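You operate a simulated robot arm through the tools that you are given. There is no shell and no other tool.

The job below is to be done with a simulated robot arm. You get a single attempt, and the scene is never put back.

## Task
Test housing five and tighten the screw of the way that it names.
Fine: the bench driver goes back; test again till it reads GOOD. Set down upright: bench driver.

Only the result counts: the job must be done as asked and must still hold three seconds after the hand-in. Knocking over, shifting, dropping, spilling or breaking anything else fails it.

## Robot
A 7-joint arm with a fingered hand, fixed in place. Base frame: the origin is at the foot of the arm, x ahead of it, y to its left, z up; the work surface is at about z = 0.62. Readings come in m, degrees, newtons and seconds.
Its first joint turns from -115.0 to 115.0 degrees. Payload 5 kg.
Tool frame: the origin (TCP) lies between the finger pads and is the grasp point; the fingertips stand 0.032 m ahead of it; z points along the fingers, y is the line along which they close. The gripper opens to 0.16 m. The gripper's body begins 0.089 m behind the TCP. The gripper is a hand of 4 fingers: y runs from the thumb to the fingers, the wrist lies at [0, 0, -0.267] in the tool frame, and closing takes about 1.5 s.
Orientation is that of the tool frame in the base frame, as [roll, pitch, yaw] about the fixed x, y, z axes, in that order (R = Rz(yaw) Ry(pitch) Rx(roll)). With the fingers straight down and closing along the base's y, the tool's x points along the base's -x, its y along +y and its z along -z.

## Interface
- The arm moves only by the tool arm_command. Its argument "motion" is text: rows parted by semicolons, each of 6 numbers parted by spaces: the shift along the base's x, y, z in mm, then the turn, a rotation vector about the base's x, y, z in degrees. In form: tx ty tz ax ay az; .... A call has 1 to 20 rows; each row is the pose to reach, as a shift and turn from the pose commanded when the call began. "fingers" is the closure, from 0 (fully open) to 1 (shut), set as the call begins (left out, the last holds). Each row takes 0.2 s and may step no farther than 0.05 m and 8.6 degrees from the row before; otherwise, or with a gripper value out of range, the whole call is refused. A pose out of reach is approached as far as the arm can. The call stops where the force on the tool passes 90 N (or 10 N more than at its start, if that is more) or the arm is blocked; 0.2 s more then pass. The fingers move at their own pace (about 0.045 m/s each) and stop on an object; they squeeze with about 27 N. The grip force told is the motor's: it shows also when the fingers shut on nothing. Time passes only in rows, and 0.2 s behind the last, so rows that repeat a pose let the fingers close. It gives the time, the measured TCP pose, the force on the tool (base axes), the opening and the grip force at its end, in the units of the frame above (readings bear some noise), with the torque about the TCP (base axes, N m) and any sound that the robot's microphone picked up.
- Cameras (640 x 400 px; columns grow to the right, rows downward): "scene" is fixed at [0.2114, -0.4947, 1.4782]; the picture's right is [0.94, -0.35, 0.00], its down [-0.20, -0.54, -0.82] and it looks along [0.28, 0.77, -0.58] (base axes); focal length 315 px, centre (320, 200). "wrist" rides on the gripper at [0.08, -0.004, -0.114] in the tool frame; the picture's right is [0.05, 1.00, 0.00], its down [-0.82, 0.04, -0.58] and it looks along [-0.58, 0.03, 0.82] (tool axes); focal length 265 px, centre (320, 200). There is no depth. A picture from a camera that has moved, and an enlarged one, comes with that camera's place and axes in the base frame and with its lens. The place of the scene camera against the robot may be out by one fixed shift of up to 0.025 m in any direction.
- snapshot(camera): a new picture of that camera. No time passes.
- raise_lower(by): slides the trunk up (or, below 0, down) by that many m; the arm rides with it, the base frame stays. It gives what a move gives, with no picture.
- move_fingers(finger1, finger2, finger3, thumb_bend): sets how far each is bent, from 0 (flat) to 1 (curled in); at 0.3 the hand is open as for a grip, at 0.7 the pads meet at the TCP. One left out holds its place. A second passes; each finger stops where it meets its share of the squeeze, and holds until it gets a number again. A gripper value or a shape takes the hand back. It gives what a move gives, with no picture; readings hold the bend of each and the force on the fingers (four entries, about 0 where the hand has none), thumb and palm.
- hand_shape(shape): the hand has 4 fingers and takes this shape, open, in about a second: jaw (thumb against the fingers, like two jaws); tri (thumb and two fingers); tip (a fingertip pinch); poke (one finger out to press); point (the index stretched); flat (the hand flat); cup (the hand cupped); fist (a fist). The gripper value then closes the fingers along that shape, each until it touches; the sizes above hold for jaw. It gives what a move gives, with no picture.
- zoom(camera, box): a new picture of the part [left, top, right, bottom] of that camera's present view, enlarged. No time passes.
- close_job(): hands the job in; it is judged then, once.

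Nothing tells you positions but the pictures and the camera data. Unless the task says otherwise, let go and move clear before handing in.

The tools are called after "Call:" as name(argument=value, ...) on one line, values as JSON. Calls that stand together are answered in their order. arm_command: Moves the arm, as the interface text tells. Its arguments: {"type":"object","properties":{"motion":{"type":"string"},"fingers":{"type":"number"}},"required":["motion"]} The other tools are called the same way: raise_lower (by) slides the trunk up or down; hand_shape (shape) gives the hand a shape; move_fingers (finger1, finger2, finger3, thumb_bend) moves the fingers one by one; snapshot (camera) takes a picture; zoom (camera, box) takes an enlarged picture of a part of a camera's view; close_job () hands the job in.

At the start:

```text
time_s: 0.0
ee_pos: [0.3112, 0.3934, 1.0476]
tool_rot: [-180.0, 0.0, 180.0]
force: [0.6, -0.1, -1.0]
wrist_torque: [0.01, 0.01, 0.01]
finger_gap: 0.1597
finger_force: 0.0
shape: jaw
bend: [0.3, 0.3, 0.3, 0.3]
finger forces: [0.0, 0.0, 0.0, 0.0, 0.0, 0.0]
trunk travel left (down, up): [-0.475, 0.515]
```

scene: 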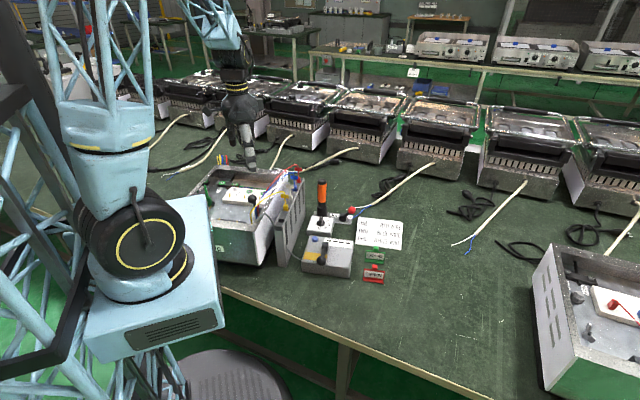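
wrist: 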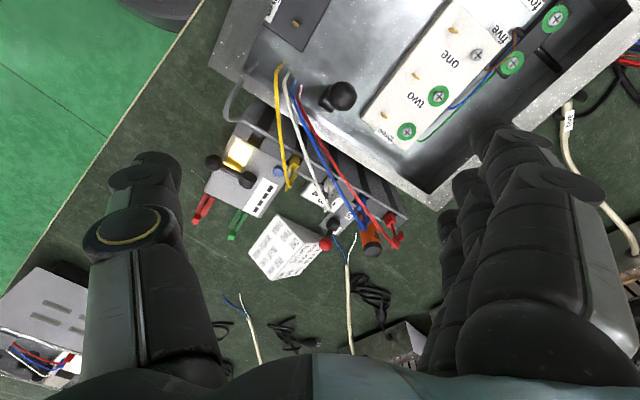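

I see a bench with a row of housings, one open housing near the arm with a terminal block, a bench driver (orange handle) in a stand, a tester box and a paper card. I'll look closer before moving.

Call:
zoom(camera="scene", box=[180, 140, 420, 290])

Call:
zoom(camera="scene", box=[290, 170, 410, 290])

Call:
zoom(camera="wrist", box=[180, 40, 420, 290])

Call:
zoom(camera="wrist", box=[340, 0, 640, 200])

Call:
zoom(camera="scene", box=[440, 200, 640, 400])

Call:
zoom(camera="scene", box=[380, 10, 640, 170])

```text
2.67 times, centred on (300, 215) of scene
camera zoom: at [0.2114, -0.4947, 1.4782], right [0.94, -0.35, 0.0], down [-0.2, -0.54, -0.82], along [0.28, 0.77, -0.58], focal length 839 px, centre (373, 160)
```

zoom: 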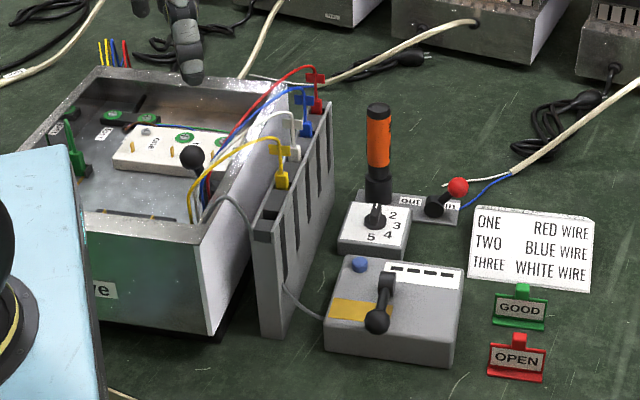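

```text
3.33 times, centred on (350, 230) of scene
camera zoom: at [0.2114, -0.4947, 1.4782], right [0.94, -0.35, 0.0], down [-0.2, -0.54, -0.82], along [0.28, 0.77, -0.58], focal length 1049 px, centre (220, 100)
```

zoom: 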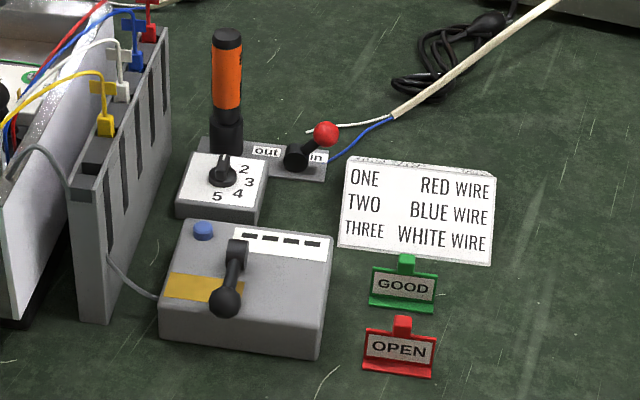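

```text
1.60 times, centred on (300, 165) of wrist
camera zoom: at [0.2307, 0.3874, 1.1606], right [-0.05, 1.0, 0.0], down [0.82, 0.04, 0.58], along [0.58, 0.03, -0.82], focal length 425 px, centre (352, 256)
```

zoom: 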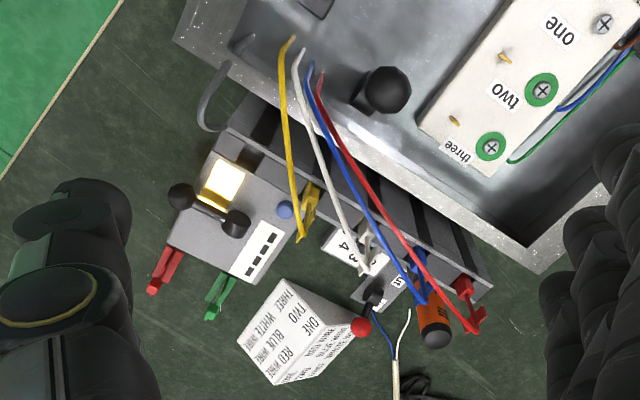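

```text
2.00 times, centred on (490, 100) of wrist
camera zoom: at [0.2307, 0.3874, 1.1606], right [-0.05, 1.0, 0.0], down [0.82, 0.04, 0.58], along [0.58, 0.03, -0.82], focal length 531 px, centre (-20, 400)
```

zoom: 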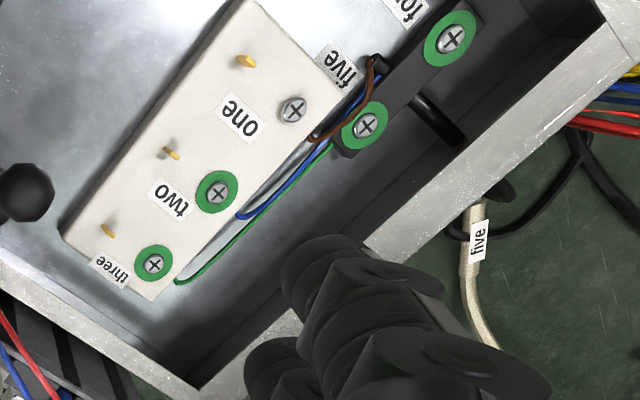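

```text
2.00 times, centred on (540, 300) of scene
camera zoom: at [0.2114, -0.4947, 1.4782], right [0.94, -0.35, 0.0], down [-0.2, -0.54, -0.82], along [0.28, 0.77, -0.58], focal length 629 px, centre (-120, 0)
```

zoom: 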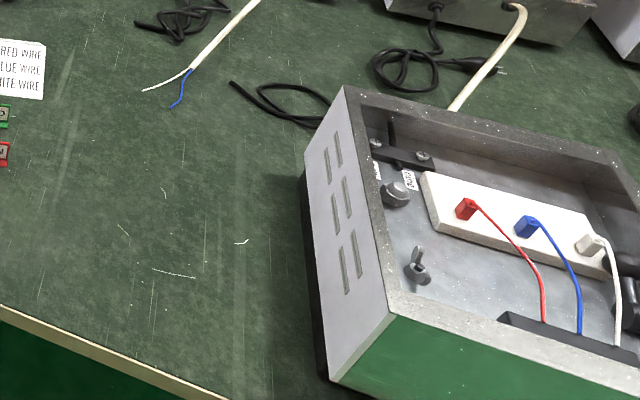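

```text
2.46 times, centred on (510, 90) of scene
camera zoom: at [0.2114, -0.4947, 1.4782], right [0.94, -0.35, 0.0], down [-0.2, -0.54, -0.82], along [0.28, 0.77, -0.58], focal length 775 px, centre (-148, 471)
```

zoom: 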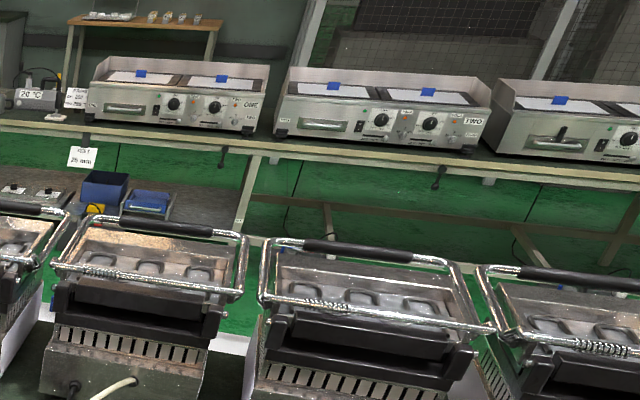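

The open housing (labelled "...ve", likely five) sits at about (0.26, 0.63), with a test station beside it at about (0.5, 0.25) and the driver at about (0.59, 0.5). I'll turn the hand about the vertical in place, so that the wrist camera looks into the housing.

Call:
arm_command(motion="0 0 0 0 0 8; 0 0 0 0 0 16; 0 0 0 0 0 24; 0 0 0 0 0 32; 0 0 0 0 0 40; 0 0 0 0 0 48; 0 0 0 0 0 56; 0 0 0 0 0 64; 0 0 0 0 0 72; 0 0 0 0 0 80; 0 0 0 0 0 88")

Call:
snapshot(camera="wrist")

Call:
snapshot(camera="scene")

```text
time_s: 2.4
ee_pos: [0.31, 0.3923, 1.0471]
tool_rot: [180.0, 0.0, -91.9]
force: [0.9, -0.7, 0.2]
wrist_torque: [0.01, 0.01, 0.04]
finger_gap: 0.1599
finger_force: 0.0
shape: jaw
bend: [0.3, 0.3, 0.3, 0.3]
finger forces: [0.0, 0.0, 0.0, 0.1, 0.1, 0.0]
trunk travel left (down, up): [-0.475, 0.515]
```

```text
taken
camera wrist: at [0.3123, 0.3109, 1.1603], right [-1.0, -0.02, 0.0], down [-0.02, 0.82, 0.58], along [-0.01, 0.58, -0.82], focal length 265 px, centre (320, 200)
```

wrist: 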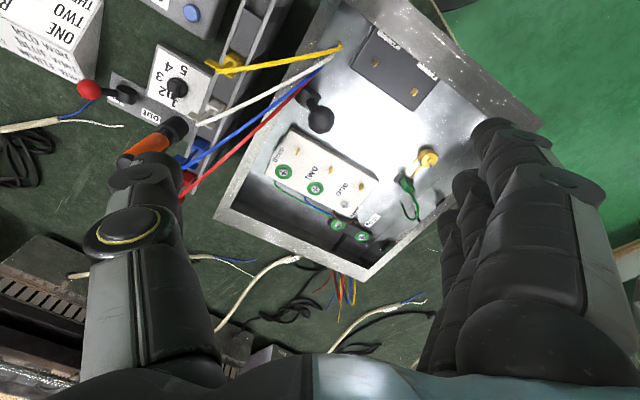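

```text
taken
```

scene: 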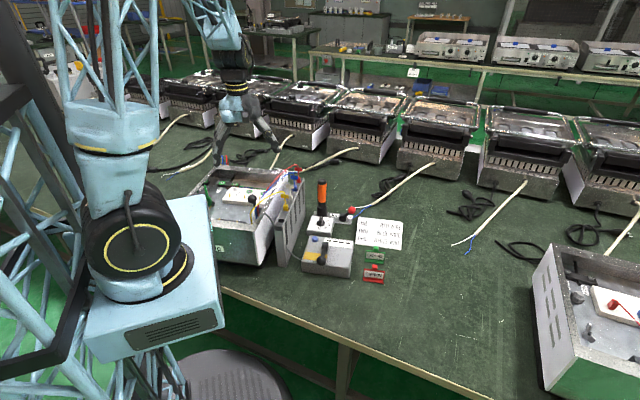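

Call:
zoom(camera="wrist", box=[220, 90, 460, 280])

Call:
zoom(camera="wrist", box=[70, 20, 330, 210])

Call:
zoom(camera="wrist", box=[320, 0, 480, 220])

Call:
zoom(camera="wrist", box=[0, 0, 260, 130])

```text
2.11 times, centred on (340, 185) of wrist
camera zoom: at [0.3123, 0.3109, 1.1603], right [-1.0, -0.02, 0.0], down [-0.02, 0.82, 0.58], along [-0.01, 0.58, -0.82], focal length 559 px, centre (278, 232)
```

zoom: 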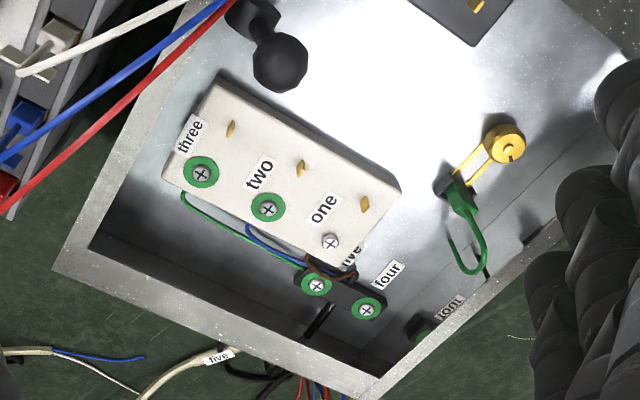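

```text
2.11 times, centred on (200, 115) of wrist
camera zoom: at [0.3123, 0.3109, 1.1603], right [-1.0, -0.02, 0.0], down [-0.02, 0.82, 0.58], along [-0.01, 0.58, -0.82], focal length 559 px, centre (573, 379)
```

zoom: 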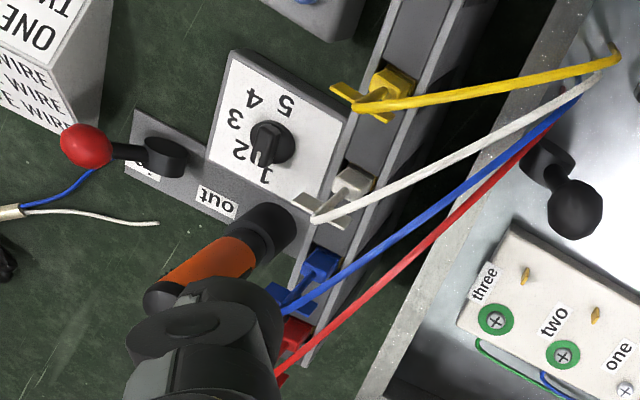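

```text
1.82 times, centred on (400, 110) of wrist
camera zoom: at [0.3123, 0.3109, 1.1603], right [-1.0, -0.02, 0.0], down [-0.02, 0.82, 0.58], along [-0.01, 0.58, -0.82], focal length 483 px, centre (174, 364)
```

zoom: 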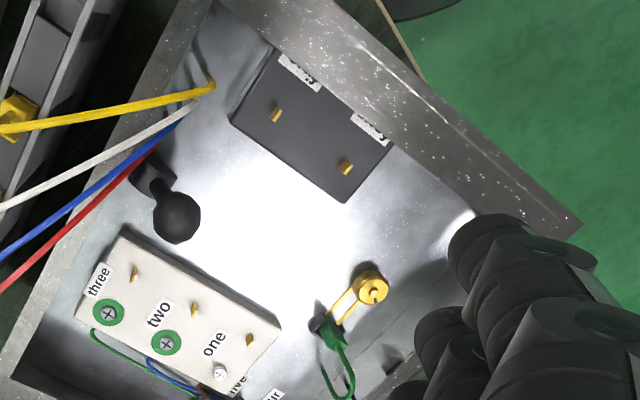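

```text
2.46 times, centred on (130, 65) of wrist
camera zoom: at [0.3123, 0.3109, 1.1603], right [-1.0, -0.02, 0.0], down [-0.02, 0.82, 0.58], along [-0.01, 0.58, -0.82], focal length 653 px, centre (788, 532)
```

zoom: 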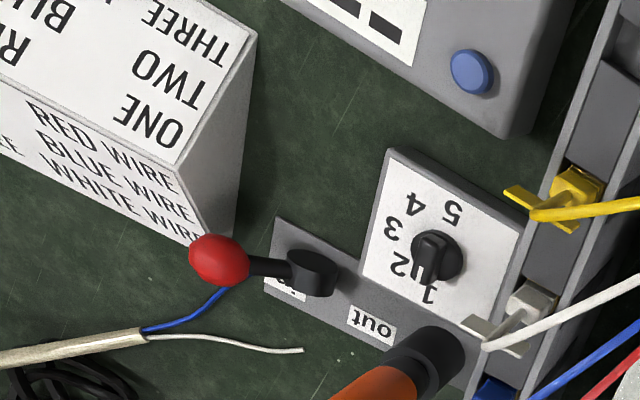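

I see housing five's interior: ways one–three on a white block, four and five on a black strip, and leads parked in a rack. I'll read the notes in the background and the station labels at higher zoom.

Call:
zoom(camera="scene", box=[380, 40, 440, 80])

Call:
zoom(camera="scene", box=[300, 30, 400, 90])

Call:
zoom(camera="scene", box=[290, 195, 370, 245])

Call:
zoom(camera="scene", box=[295, 230, 395, 290])

Call:
zoom(camera="scene", box=[340, 210, 420, 260])

Call:
zoom(camera="scene", box=[190, 160, 310, 280])

Call:
zoom(camera="scene", box=[540, 240, 640, 400])

Call:
zoom(camera="scene", box=[400, 30, 640, 75])

```text
10.00 times, centred on (410, 60) of scene
camera zoom: at [0.2114, -0.4947, 1.4782], right [0.94, -0.35, 0.0], down [-0.2, -0.54, -0.82], along [0.28, 0.77, -0.58], focal length 3147 px, centre (-580, 1600)
```

zoom: 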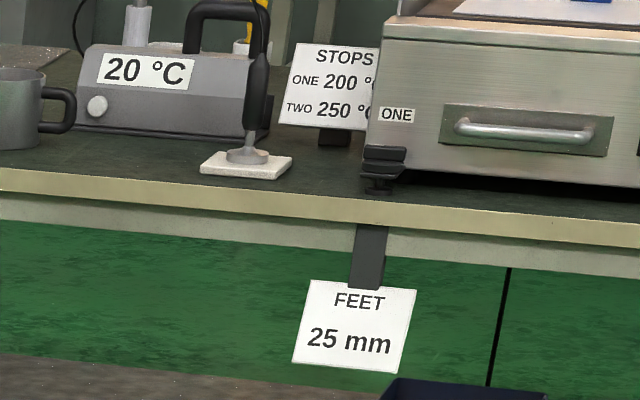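

```text
6.40 times, centred on (350, 60) of scene
camera zoom: at [0.2114, -0.4947, 1.4782], right [0.94, -0.35, 0.0], down [-0.2, -0.54, -0.82], along [0.28, 0.77, -0.58], focal length 2014 px, centre (128, 1096)
```

zoom: 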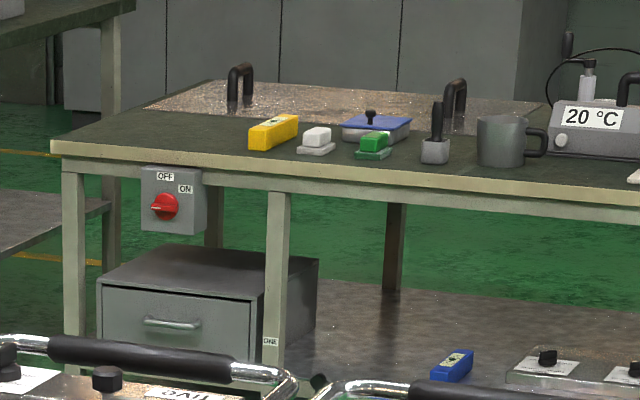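

```text
8.00 times, centred on (330, 220) of scene
camera zoom: at [0.2114, -0.4947, 1.4782], right [0.94, -0.35, 0.0], down [-0.2, -0.54, -0.82], along [0.28, 0.77, -0.58], focal length 2517 px, centre (240, 40)
```

zoom: 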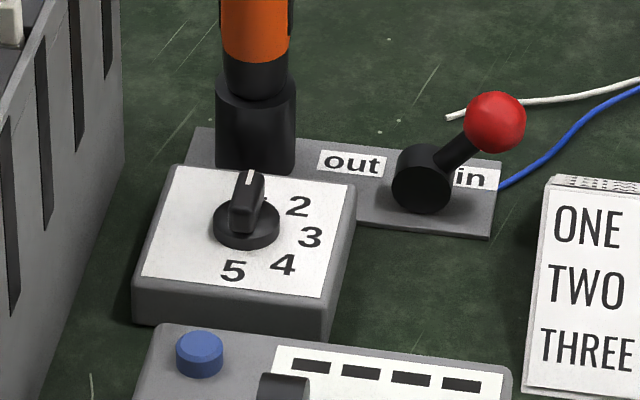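

```text
6.40 times, centred on (345, 260) of scene
camera zoom: at [0.2114, -0.4947, 1.4782], right [0.94, -0.35, 0.0], down [-0.2, -0.54, -0.82], along [0.28, 0.77, -0.58], focal length 2014 px, centre (160, -184)
```

zoom: 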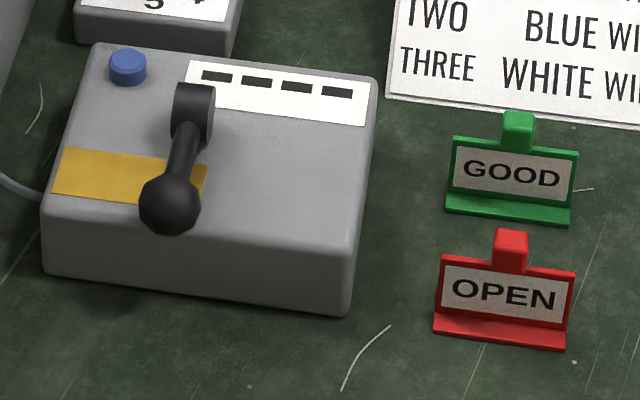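

```text
8.00 times, centred on (380, 235) of scene
camera zoom: at [0.2114, -0.4947, 1.4782], right [0.94, -0.35, 0.0], down [-0.2, -0.54, -0.82], along [0.28, 0.77, -0.58], focal length 2517 px, centre (-160, -80)
```

zoom: 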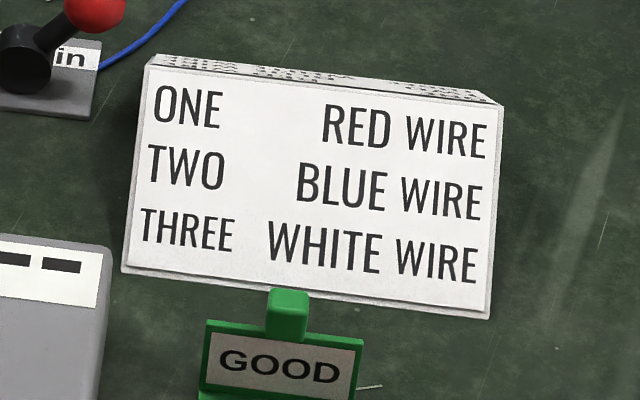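

```text
3.33 times, centred on (250, 220) of scene
camera zoom: at [0.2114, -0.4947, 1.4782], right [0.94, -0.35, 0.0], down [-0.2, -0.54, -0.82], along [0.28, 0.77, -0.58], focal length 1049 px, centre (553, 133)
```

zoom: 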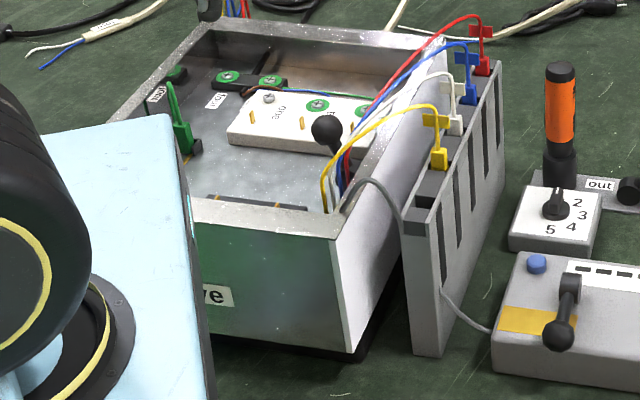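

```text
2.50 times, centred on (590, 320) of scene
camera zoom: at [0.2114, -0.4947, 1.4782], right [0.94, -0.35, 0.0], down [-0.2, -0.54, -0.82], along [0.28, 0.77, -0.58], focal length 787 px, centre (-355, -100)
```

zoom: 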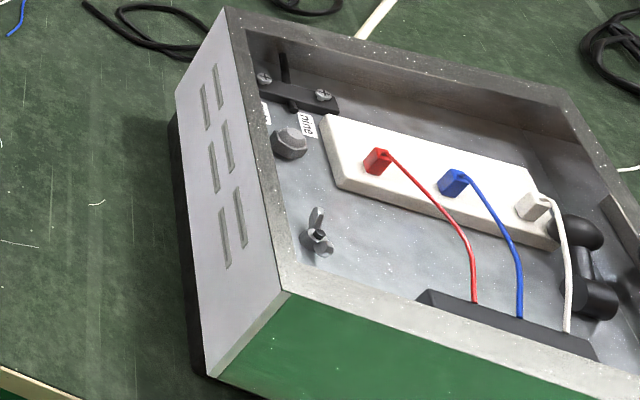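

```text
2.67 times, centred on (520, 52) of scene
camera zoom: at [0.2114, -0.4947, 1.4782], right [0.94, -0.35, 0.0], down [-0.2, -0.54, -0.82], along [0.28, 0.77, -0.58], focal length 839 px, centre (-213, 593)
```

zoom: 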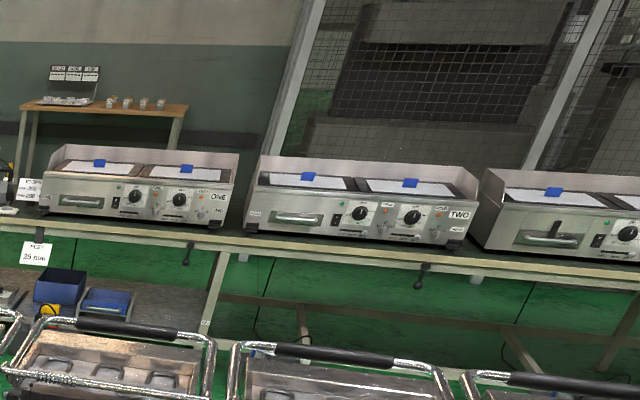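

The zoomed pictures are sharply re-rendered, so I can inspect from here. I'll look closely at the tester display, selector, driver holder and housing parts from the wrist camera.

Call:
zoom(camera="wrist", box=[70, 50, 230, 150])

Call:
zoom(camera="wrist", box=[260, 140, 390, 250])

Call:
zoom(camera="wrist", box=[330, 10, 450, 110])

Call:
zoom(camera="wrist", box=[390, 130, 470, 230])

Call:
zoom(camera="wrist", box=[160, 40, 360, 200])

Call:
zoom(camera="scene", box=[190, 150, 270, 220])

```text
4.00 times, centred on (150, 100) of wrist
camera zoom: at [0.3123, 0.3109, 1.1603], right [-1.0, -0.02, 0.0], down [-0.02, 0.82, 0.58], along [-0.01, 0.58, -0.82], focal length 1062 px, centre (1000, 600)
```

zoom: 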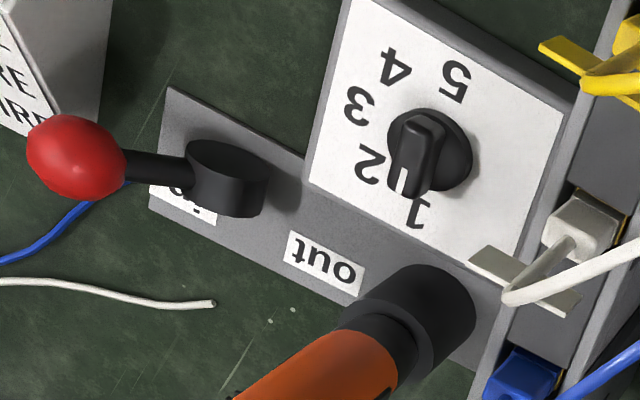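

```text
3.64 times, centred on (325, 195) of wrist
camera zoom: at [0.3123, 0.3109, 1.1603], right [-1.0, -0.02, 0.0], down [-0.02, 0.82, 0.58], along [-0.01, 0.58, -0.82], focal length 965 px, centre (302, 218)
```

zoom: 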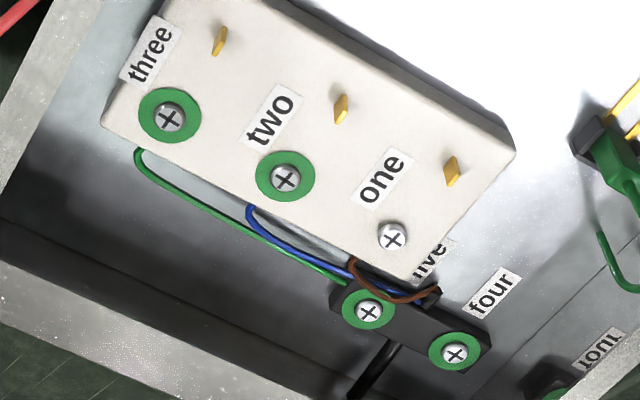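

```text
4.00 times, centred on (390, 60) of wrist
camera zoom: at [0.3123, 0.3109, 1.1603], right [-1.0, -0.02, 0.0], down [-0.02, 0.82, 0.58], along [-0.01, 0.58, -0.82], focal length 1062 px, centre (40, 760)
```

zoom: 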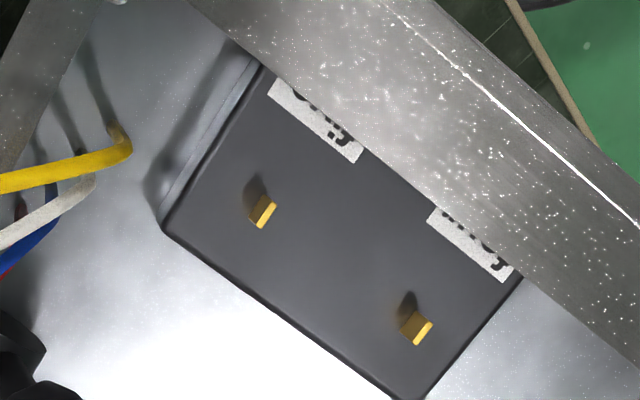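

```text
4.00 times, centred on (430, 180) of wrist
camera zoom: at [0.3123, 0.3109, 1.1603], right [-1.0, -0.02, 0.0], down [-0.02, 0.82, 0.58], along [-0.01, 0.58, -0.82], focal length 1062 px, centre (-120, 280)
```

zoom: 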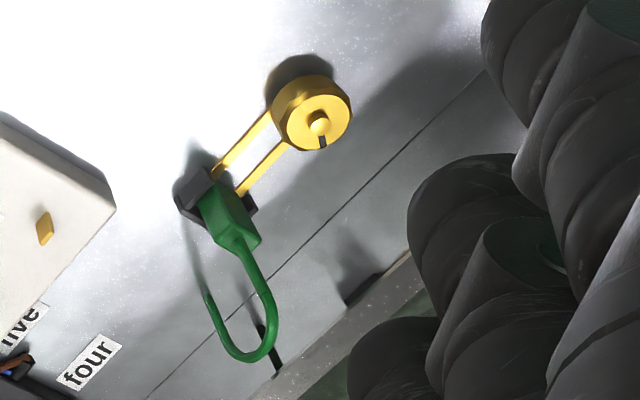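

```text
2.50 times, centred on (260, 120) of wrist
camera zoom: at [0.3123, 0.3109, 1.1603], right [-1.0, -0.02, 0.0], down [-0.02, 0.82, 0.58], along [-0.01, 0.58, -0.82], focal length 664 px, centre (470, 400)
```

zoom: 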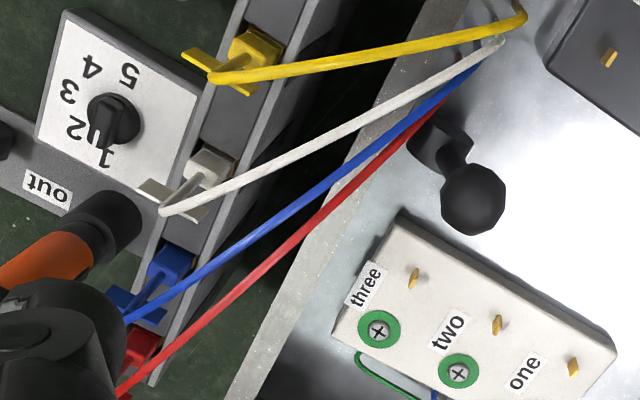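

```text
5.71 times, centred on (230, 185) of scene
camera zoom: at [0.2114, -0.4947, 1.4782], right [0.94, -0.35, 0.0], down [-0.2, -0.54, -0.82], along [0.28, 0.77, -0.58], focal length 1798 px, centre (834, 286)
```

zoom: 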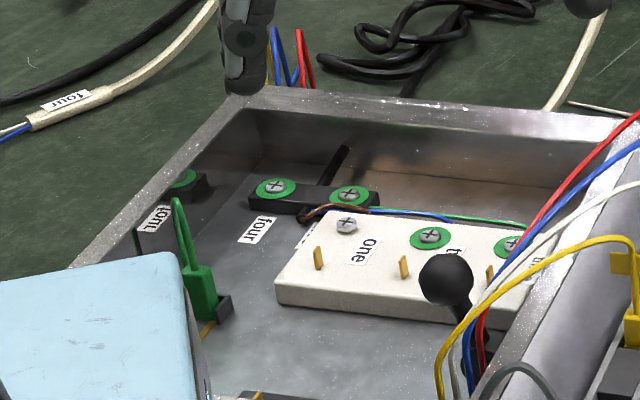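

I can make out the selector pointing at 1, the in/out lever at "in", and way one's screw with no green ring. I'll turn the hand back and come closer over the tester to read its face.

Call:
arm_command(motion="8 -8 -9 0 0 -8; 16 -16 -18 0 0 -16; 24 -24 -27 0 0 -24; 32 -32 -36 0 0 -32; 40 -40 -45 0 0 -40; 48 -48 -54 0 0 -48; 56 -56 -63 0 0 -56; 64 -64 -72 0 0 -64; 72 -72 -81 0 0 -72; 80 -80 -90 0 0 -80; 90 -90 -97 0 0 -88")

Call:
snapshot(camera="wrist")

```text
time_s: 4.8
ee_pos: [0.4007, 0.3008, 0.9493]
tool_rot: [-179.9, 0.0, 179.7]
force: [-0.9, 0.0, -0.8]
wrist_torque: [0.01, -0.05, 0.0]
finger_gap: 0.1599
finger_force: 0.1
shape: jaw
bend: [0.3, 0.3, 0.3, 0.3]
finger forces: [0.1, 0.0, 0.0, 0.0, 0.0, 0.0]
trunk travel left (down, up): [-0.475, 0.515]
```

```text
taken
camera wrist: at [0.3212, 0.2953, 1.0629], right [-0.05, 1.0, 0.0], down [0.82, 0.04, 0.58], along [0.58, 0.03, -0.82], focal length 265 px, centre (320, 200)
```

wrist: 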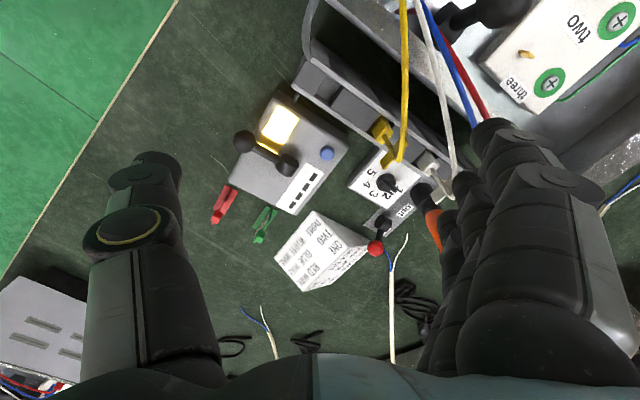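

Call:
zoom(camera="wrist", box=[220, 85, 360, 225])

Call:
zoom(camera="wrist", box=[265, 190, 390, 300])

Call:
zoom(camera="wrist", box=[290, 30, 480, 200])

Call:
zoom(camera="wrist", box=[340, 140, 460, 260])

```text
2.86 times, centred on (290, 155) of wrist
camera zoom: at [0.3212, 0.2953, 1.0629], right [-0.05, 1.0, 0.0], down [0.82, 0.04, 0.58], along [0.58, 0.03, -0.82], focal length 758 px, centre (406, 329)
```

zoom: 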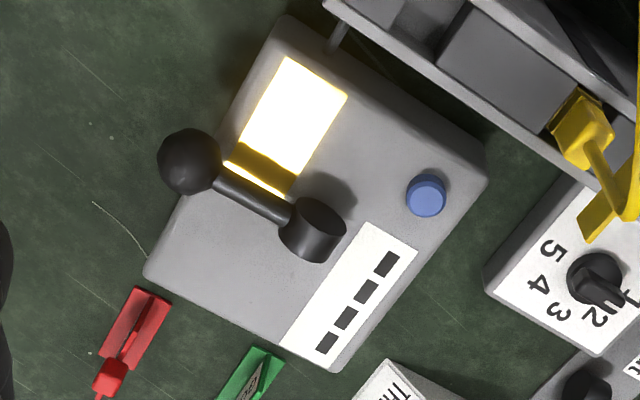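

```text
3.64 times, centred on (328, 245) of wrist
camera zoom: at [0.3212, 0.2953, 1.0629], right [-0.05, 1.0, 0.0], down [0.82, 0.04, 0.58], along [0.58, 0.03, -0.82], focal length 965 px, centre (293, 36)
```

zoom: 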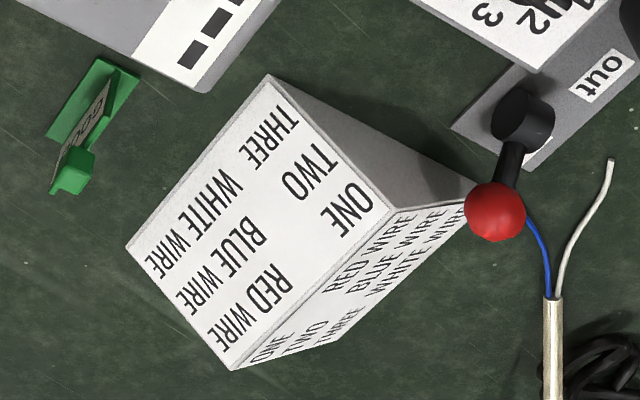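

```text
2.35 times, centred on (385, 115) of wrist
camera zoom: at [0.3212, 0.2953, 1.0629], right [-0.05, 1.0, 0.0], down [0.82, 0.04, 0.58], along [0.58, 0.03, -0.82], focal length 624 px, centre (167, 400)
```

zoom: 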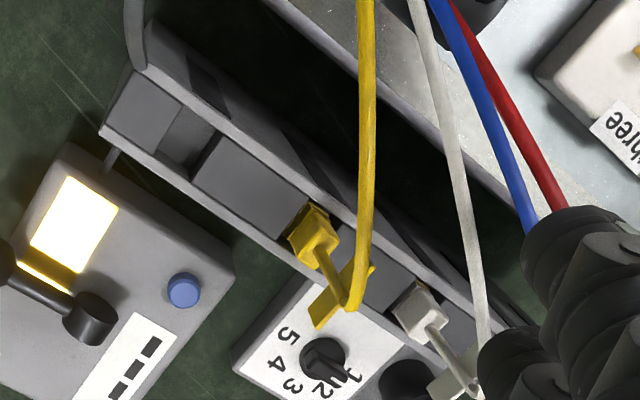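

```text
3.33 times, centred on (400, 200) of wrist
camera zoom: at [0.3212, 0.2953, 1.0629], right [-0.05, 1.0, 0.0], down [0.82, 0.04, 0.58], along [0.58, 0.03, -0.82], focal length 885 px, centre (53, 200)
```

zoom: 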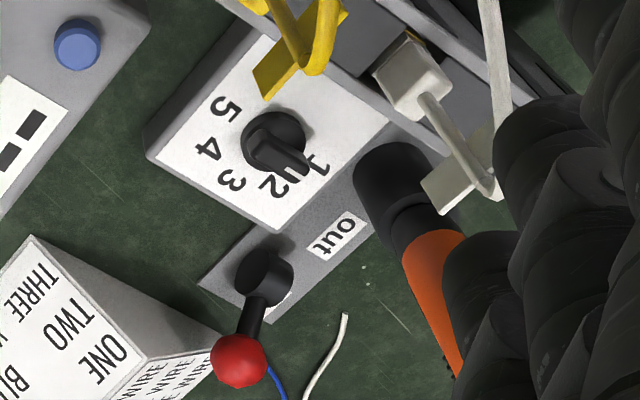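

The tester face shows a lever, blue button, a yellow-lit patch and four dark windows. I'll back off a little to see where the leads and the grey cable come together in the housing.

Call:
arm_command(motion="-40 10 25 0 0 0; -80 20 50 0 0 0; -120 30 75 0 0 0; -150 40 100 0 0 0")

Call:
snapshot(camera="wrist")

Call:
zoom(camera="wrist", box=[220, 40, 420, 200])

```text
time_s: 5.8
ee_pos: [0.2501, 0.3402, 1.047]
tool_rot: [-180.0, 0.1, 180.0]
force: [0.3, 0.4, 0.2]
wrist_torque: [-0.01, 0.02, -0.01]
finger_gap: 0.1602
finger_force: 0.1
shape: jaw
bend: [0.3, 0.3, 0.3, 0.3]
finger forces: [0.1, 0.1, 0.0, 0.0, 0.1, 0.0]
trunk travel left (down, up): [-0.475, 0.515]
```

```text
taken
camera wrist: at [0.1691, 0.335, 1.1611], right [-0.05, 1.0, 0.0], down [0.82, 0.04, 0.58], along [0.58, 0.03, -0.82], focal length 265 px, centre (320, 200)
```

wrist: 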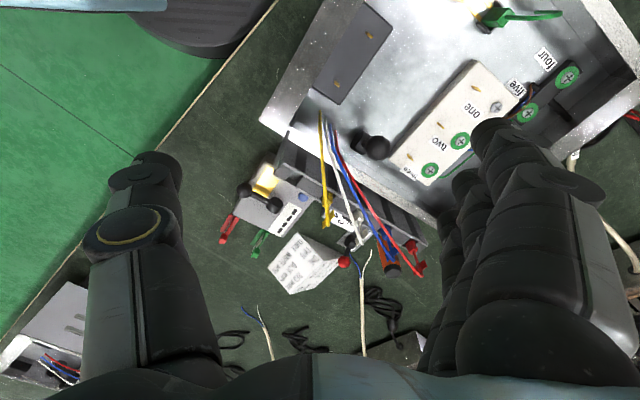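

```text
2.50 times, centred on (320, 120) of wrist
camera zoom: at [0.1691, 0.335, 1.1611], right [-0.05, 1.0, 0.0], down [0.82, 0.04, 0.58], along [0.58, 0.03, -0.82], focal length 664 px, centre (320, 400)
```

zoom: 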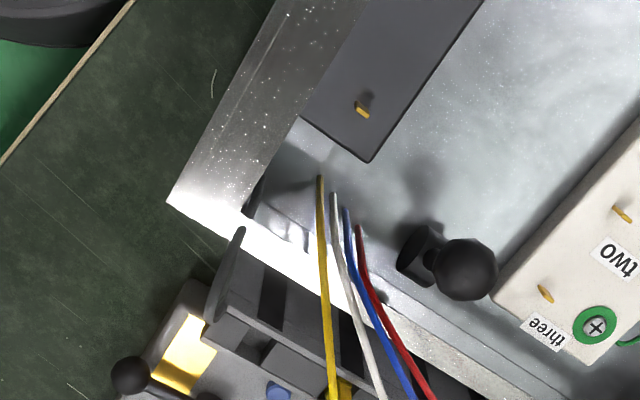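

The four leads rise from inside the housing's near corner and arc to the rack. I'll check the grey cable from the scene side and read the torn labels.

Call:
zoom(camera="scene", box=[235, 170, 315, 220])

Call:
zoom(camera="scene", box=[255, 165, 315, 205])

Call:
zoom(camera="scene", box=[230, 200, 310, 280])

Call:
zoom(camera="wrist", box=[320, 0, 600, 190])

Call:
zoom(camera="wrist", box=[470, 0, 630, 130])

```text
8.00 times, centred on (275, 195) of scene
camera zoom: at [0.2114, -0.4947, 1.4782], right [0.94, -0.35, 0.0], down [-0.2, -0.54, -0.82], along [0.28, 0.77, -0.58], focal length 2517 px, centre (680, 240)
```

zoom: 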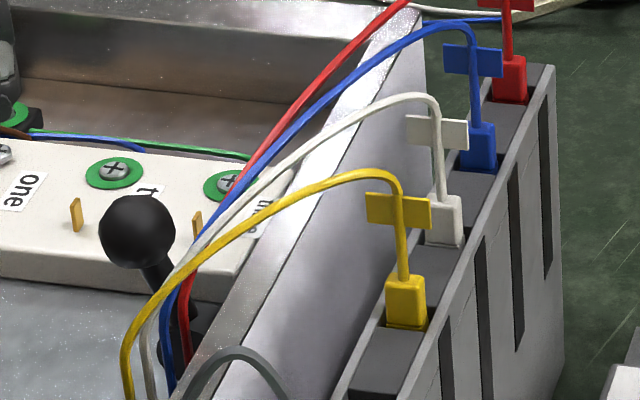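

```text
10.00 times, centred on (285, 185) of scene
camera zoom: at [0.2114, -0.4947, 1.4782], right [0.94, -0.35, 0.0], down [-0.2, -0.54, -0.82], along [0.28, 0.77, -0.58], focal length 3147 px, centre (670, 350)
```

zoom: 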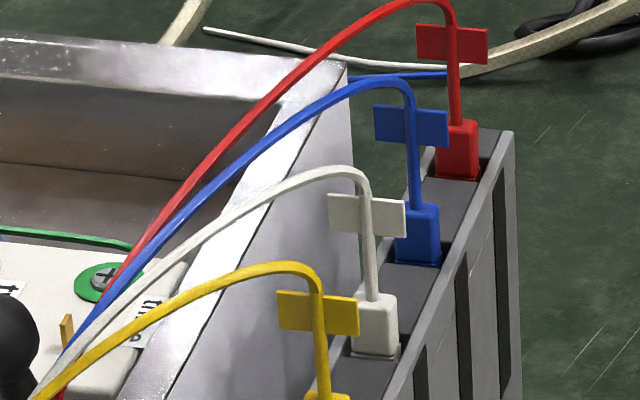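

```text
5.00 times, centred on (270, 240) of scene
camera zoom: at [0.2114, -0.4947, 1.4782], right [0.94, -0.35, 0.0], down [-0.2, -0.54, -0.82], along [0.28, 0.77, -0.58], focal length 1573 px, centre (570, 0)
```

zoom: 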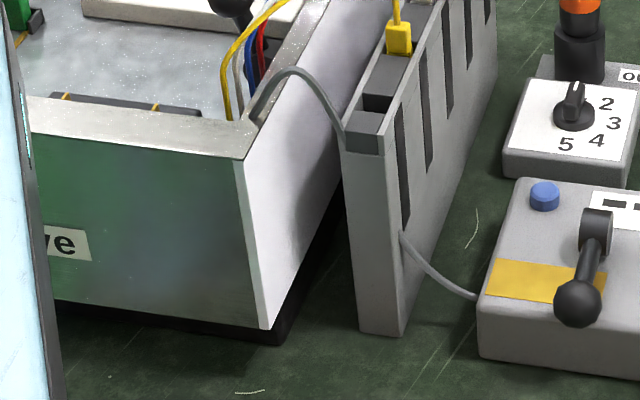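

```text
2.11 times, centred on (460, 95) of wrist
camera zoom: at [0.1691, 0.335, 1.1611], right [-0.05, 1.0, 0.0], down [0.82, 0.04, 0.58], along [0.58, 0.03, -0.82], focal length 559 px, centre (25, 421)
```

zoom: 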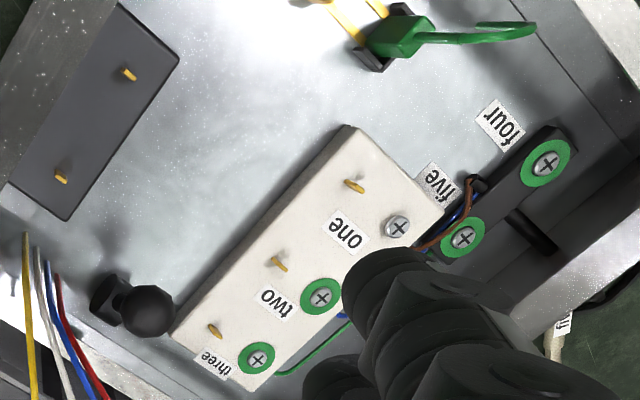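

```text
3.08 times, centred on (550, 65) of wrist
camera zoom: at [0.1691, 0.335, 1.1611], right [-0.05, 1.0, 0.0], down [0.82, 0.04, 0.58], along [0.58, 0.03, -0.82], focal length 817 px, centre (-388, 615)
```

zoom: 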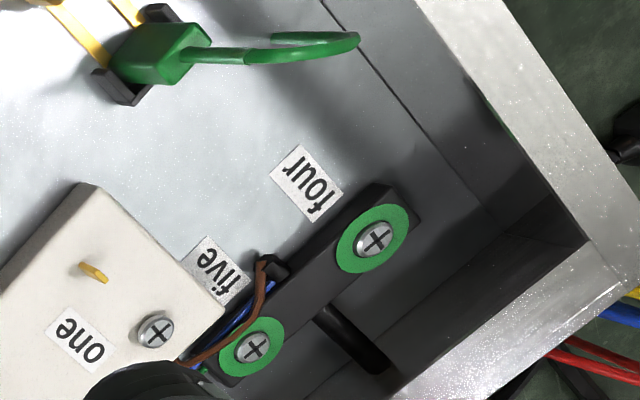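

The tester's cable runs via the rack to the lead bundle inside housing five. I'll first try the tester itself, so I'll form the poke shape in free air and see where the fingertip sits.

Call:
hand_shape(shape="poke")

Call:
snapshot(camera="wrist")

Call:
zoom(camera="scene", box=[100, 60, 300, 200])

```text
time_s: 6.7
ee_pos: [0.2511, 0.3412, 1.0472]
tool_rot: [180.0, 0.0, 180.0]
force: [0.3, -0.3, -0.1]
wrist_torque: [-0.02, -0.01, 0.01]
finger_gap: 0.0
finger_force: 0.0
shape: poke
bend: [1.0, 1.0, 1.0, 0.47]
finger forces: [0.0, 0.1, 0.1, 0.0, 0.0, 0.0]
trunk travel left (down, up): [-0.475, 0.515]
```

```text
taken
camera wrist: at [0.1699, 0.3352, 1.1608], right [-0.05, 1.0, 0.0], down [0.82, 0.04, 0.58], along [0.58, 0.03, -0.82], focal length 265 px, centre (320, 200)
```

wrist: 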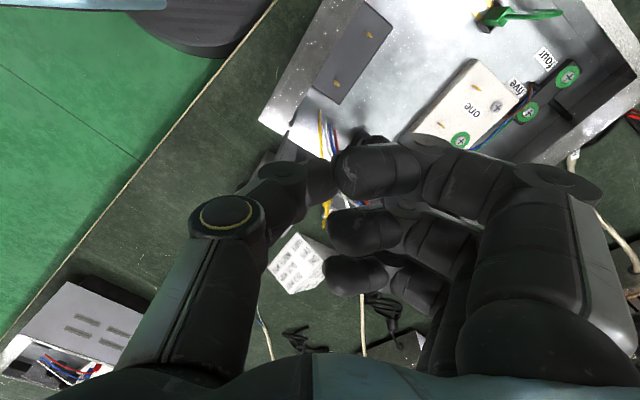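

```text
2.86 times, centred on (200, 130) of scene
camera zoom: at [0.2114, -0.4947, 1.4782], right [0.94, -0.35, 0.0], down [-0.2, -0.54, -0.82], along [0.28, 0.77, -0.58], focal length 899 px, centre (663, 400)
```

zoom: 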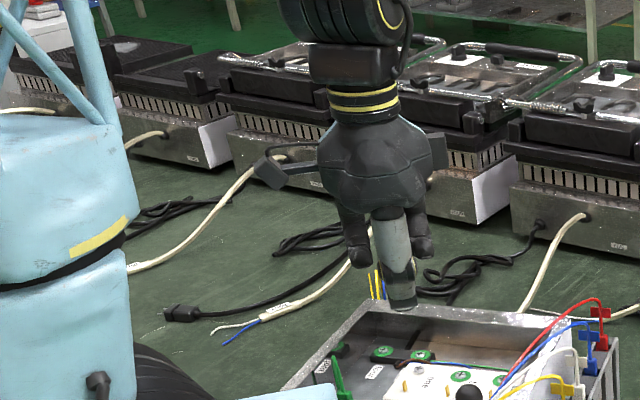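

In "poke" the three fingers are curled with the thumb reaching toward the TCP line. I'll compare with "point" and then "tip" to pick a slim presser with a clear geometry.

Call:
hand_shape(shape="point")

Call:
snapshot(camera="wrist")

Call:
zoom(camera="scene", box=[160, 70, 260, 170])

```text
time_s: 7.6
ee_pos: [0.2503, 0.34, 1.0477]
tool_rot: [180.0, 0.0, -179.9]
force: [-0.1, 0.3, 0.1]
wrist_torque: [0.02, -0.02, -0.02]
finger_gap: 0.1524
finger_force: 0.0
shape: point
bend: [0.3, 1.0, 1.0, 0.54]
finger forces: [0.1, 0.0, 0.1, 0.0, 0.1, 0.1]
trunk travel left (down, up): [-0.475, 0.515]
```

```text
taken
camera wrist: at [0.17, 0.3352, 1.1608], right [-0.05, 1.0, 0.0], down [0.82, 0.04, 0.58], along [0.58, 0.03, -0.82], focal length 265 px, centre (320, 200)
```

wrist: 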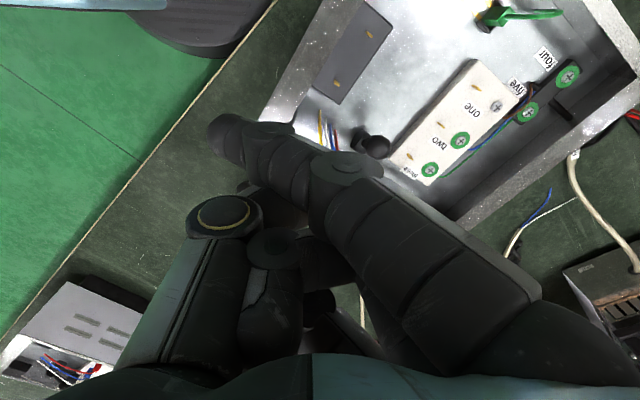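

```text
4.00 times, centred on (210, 120) of scene
camera zoom: at [0.2114, -0.4947, 1.4782], right [0.94, -0.35, 0.0], down [-0.2, -0.54, -0.82], along [0.28, 0.77, -0.58], focal length 1259 px, centre (760, 520)
```

zoom: 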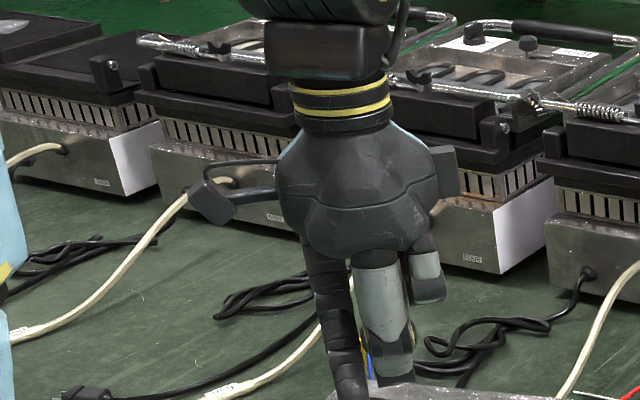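

"Point" leans across the view; I'd like a straighter presser. Trying "tip" and closing it.

Call:
hand_shape(shape="tip")

Call:
snapshot(camera="wrist")

Call:
arm_command(motion="0 0 0 0 0 0; 0 0 0 0 0 0; 0 0 0 0 0 0; 0 0 0 0 0 0; 0 0 0 0 0 0; 0 0 0 0 0 0; 0 0 0 0 0 0; 0 0 0 0 0 0", fingers=1)

Call:
snapshot(camera="wrist")

Call:
zoom(camera="scene", box=[160, 70, 260, 170])

```text
time_s: 8.5
ee_pos: [0.2499, 0.3395, 1.0473]
tool_rot: [-180.0, 0.0, 179.9]
force: [0.5, -1.1, 0.9]
wrist_torque: [0.0, -0.01, 0.02]
finger_gap: 0.1598
finger_force: 0.1
shape: tip
bend: [0.01, 0.3, 0.01, 0.3]
finger forces: [0.0, 0.1, 0.1, 0.0, 0.0, 0.0]
trunk travel left (down, up): [-0.475, 0.515]
```

```text
taken
camera wrist: at [0.17, 0.3352, 1.1608], right [-0.05, 1.0, 0.0], down [0.82, 0.04, 0.58], along [0.58, 0.03, -0.82], focal length 265 px, centre (320, 200)
```

wrist: 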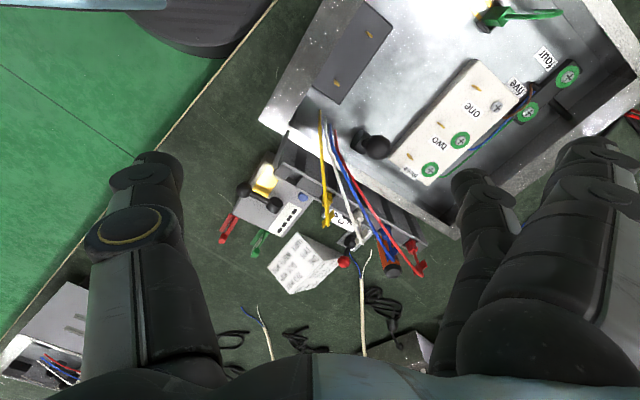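

```text
time_s: 10.3
ee_pos: [0.2503, 0.3413, 1.0475]
tool_rot: [180.0, 0.0, -180.0]
force: [-0.1, 0.3, 0.9]
wrist_torque: [-0.01, -0.06, 0.04]
finger_gap: 0.0
finger_force: 0.1
shape: tip
bend: [0.01, 0.7, 0.01, 0.7]
finger forces: [0.0, 0.0, 0.0, 0.0, 0.0, 0.1]
trunk travel left (down, up): [-0.475, 0.515]
```

```text
taken
camera wrist: at [0.1698, 0.3352, 1.1609], right [-0.05, 1.0, 0.0], down [0.82, 0.04, 0.58], along [0.58, 0.03, -0.82], focal length 265 px, centre (320, 200)
```

wrist: 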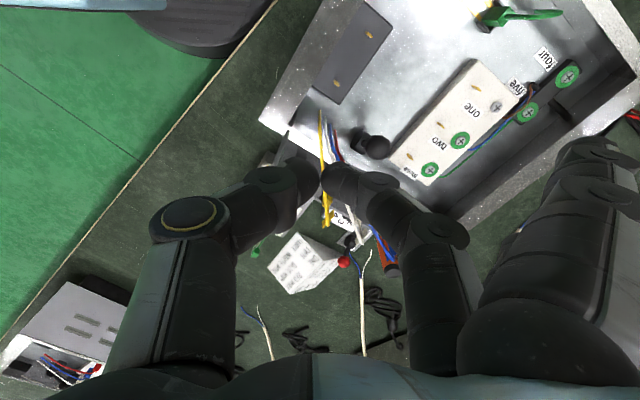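

```text
4.00 times, centred on (210, 120) of scene
camera zoom: at [0.2114, -0.4947, 1.4782], right [0.94, -0.35, 0.0], down [-0.2, -0.54, -0.82], along [0.28, 0.77, -0.58], focal length 1259 px, centre (760, 520)
```

zoom: 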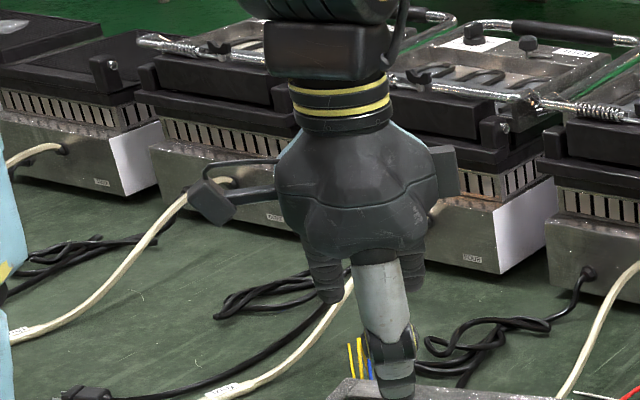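

The closed "tip" pinch gives a slim presser ending 32 mm beyond the TCP; the blue button triangulates to about (0.499, 0.316, 0.680). I'll curl the two spare fingers away, then turn the hand and move to well above the button, keeping the camera on the side away from the rack.

Call:
move_fingers(finger1=1, finger2=0.7, finger3=1, thumb_bend=0.7)

Call:
arm_command(motion="14 -1 0 0 0 8; 28 -2 0 0 0 16; 42 -4 0 0 0 24; 56 -5 0 0 0 32; 70 -7 0 0 0 40; 84 -8 0 0 0 48; 98 -10 0 0 0 56; 112 -11 0 0 0 64; 126 -12 0 0 0 72; 140 -13 0 0 0 80; 154 -15 0 0 0 88; 168 -16 0 0 0 96; 182 -18 0 0 0 104; 196 -19 0 0 0 112; 210 -20 0 0 0 120; 230 -22 0 0 0 125; 249 -24 0 0 0 130")

Call:
snapshot(camera="wrist")

Call:
snapshot(camera="scene")

```text
time_s: 11.3
ee_pos: [0.2501, 0.34, 1.0474]
tool_rot: [179.9, 0.0, -180.0]
force: [-0.6, 0.1, 0.7]
wrist_torque: [-0.03, -0.01, -0.02]
finger_gap: 0.0503
finger_force: 0.0
shape: fingers
bend: [1.0, 0.7, 1.0, 0.7]
finger forces: [0.1, 0.0, 0.0, 0.0, 0.0, 0.0]
trunk travel left (down, up): [-0.475, 0.515]
```

```text
time_s: 14.9
ee_pos: [0.4994, 0.3197, 1.0493]
tool_rot: [180.0, 0.0, -49.9]
force: [0.1, 0.0, -0.1]
wrist_torque: [-0.03, 0.0, -0.03]
finger_gap: 0.0505
finger_force: 0.0
shape: fingers
bend: [1.0, 0.7, 1.0, 0.7]
finger forces: [0.0, 0.0, 0.0, 0.0, 0.1, 0.0]
trunk travel left (down, up): [-0.475, 0.515]
```

```text
taken
camera wrist: at [0.5554, 0.2593, 1.1634], right [-0.73, -0.68, 0.0], down [-0.56, 0.6, 0.58], along [-0.39, 0.42, -0.82], focal length 265 px, centre (320, 200)
```

wrist: 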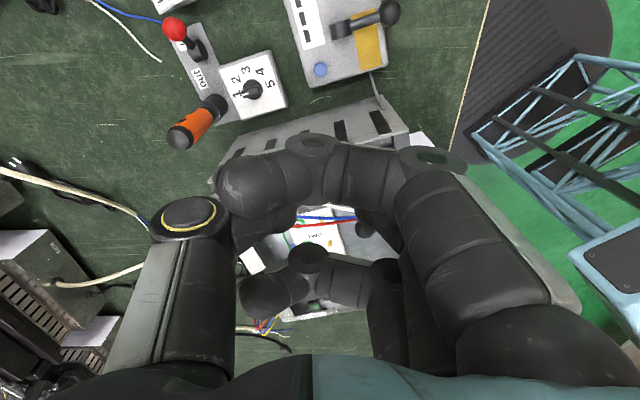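

```text
taken
```

scene: 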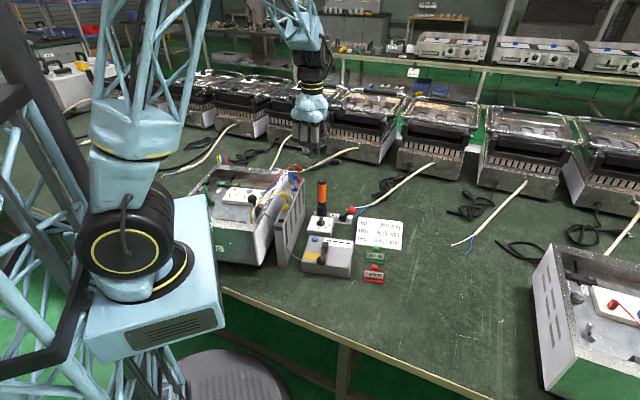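

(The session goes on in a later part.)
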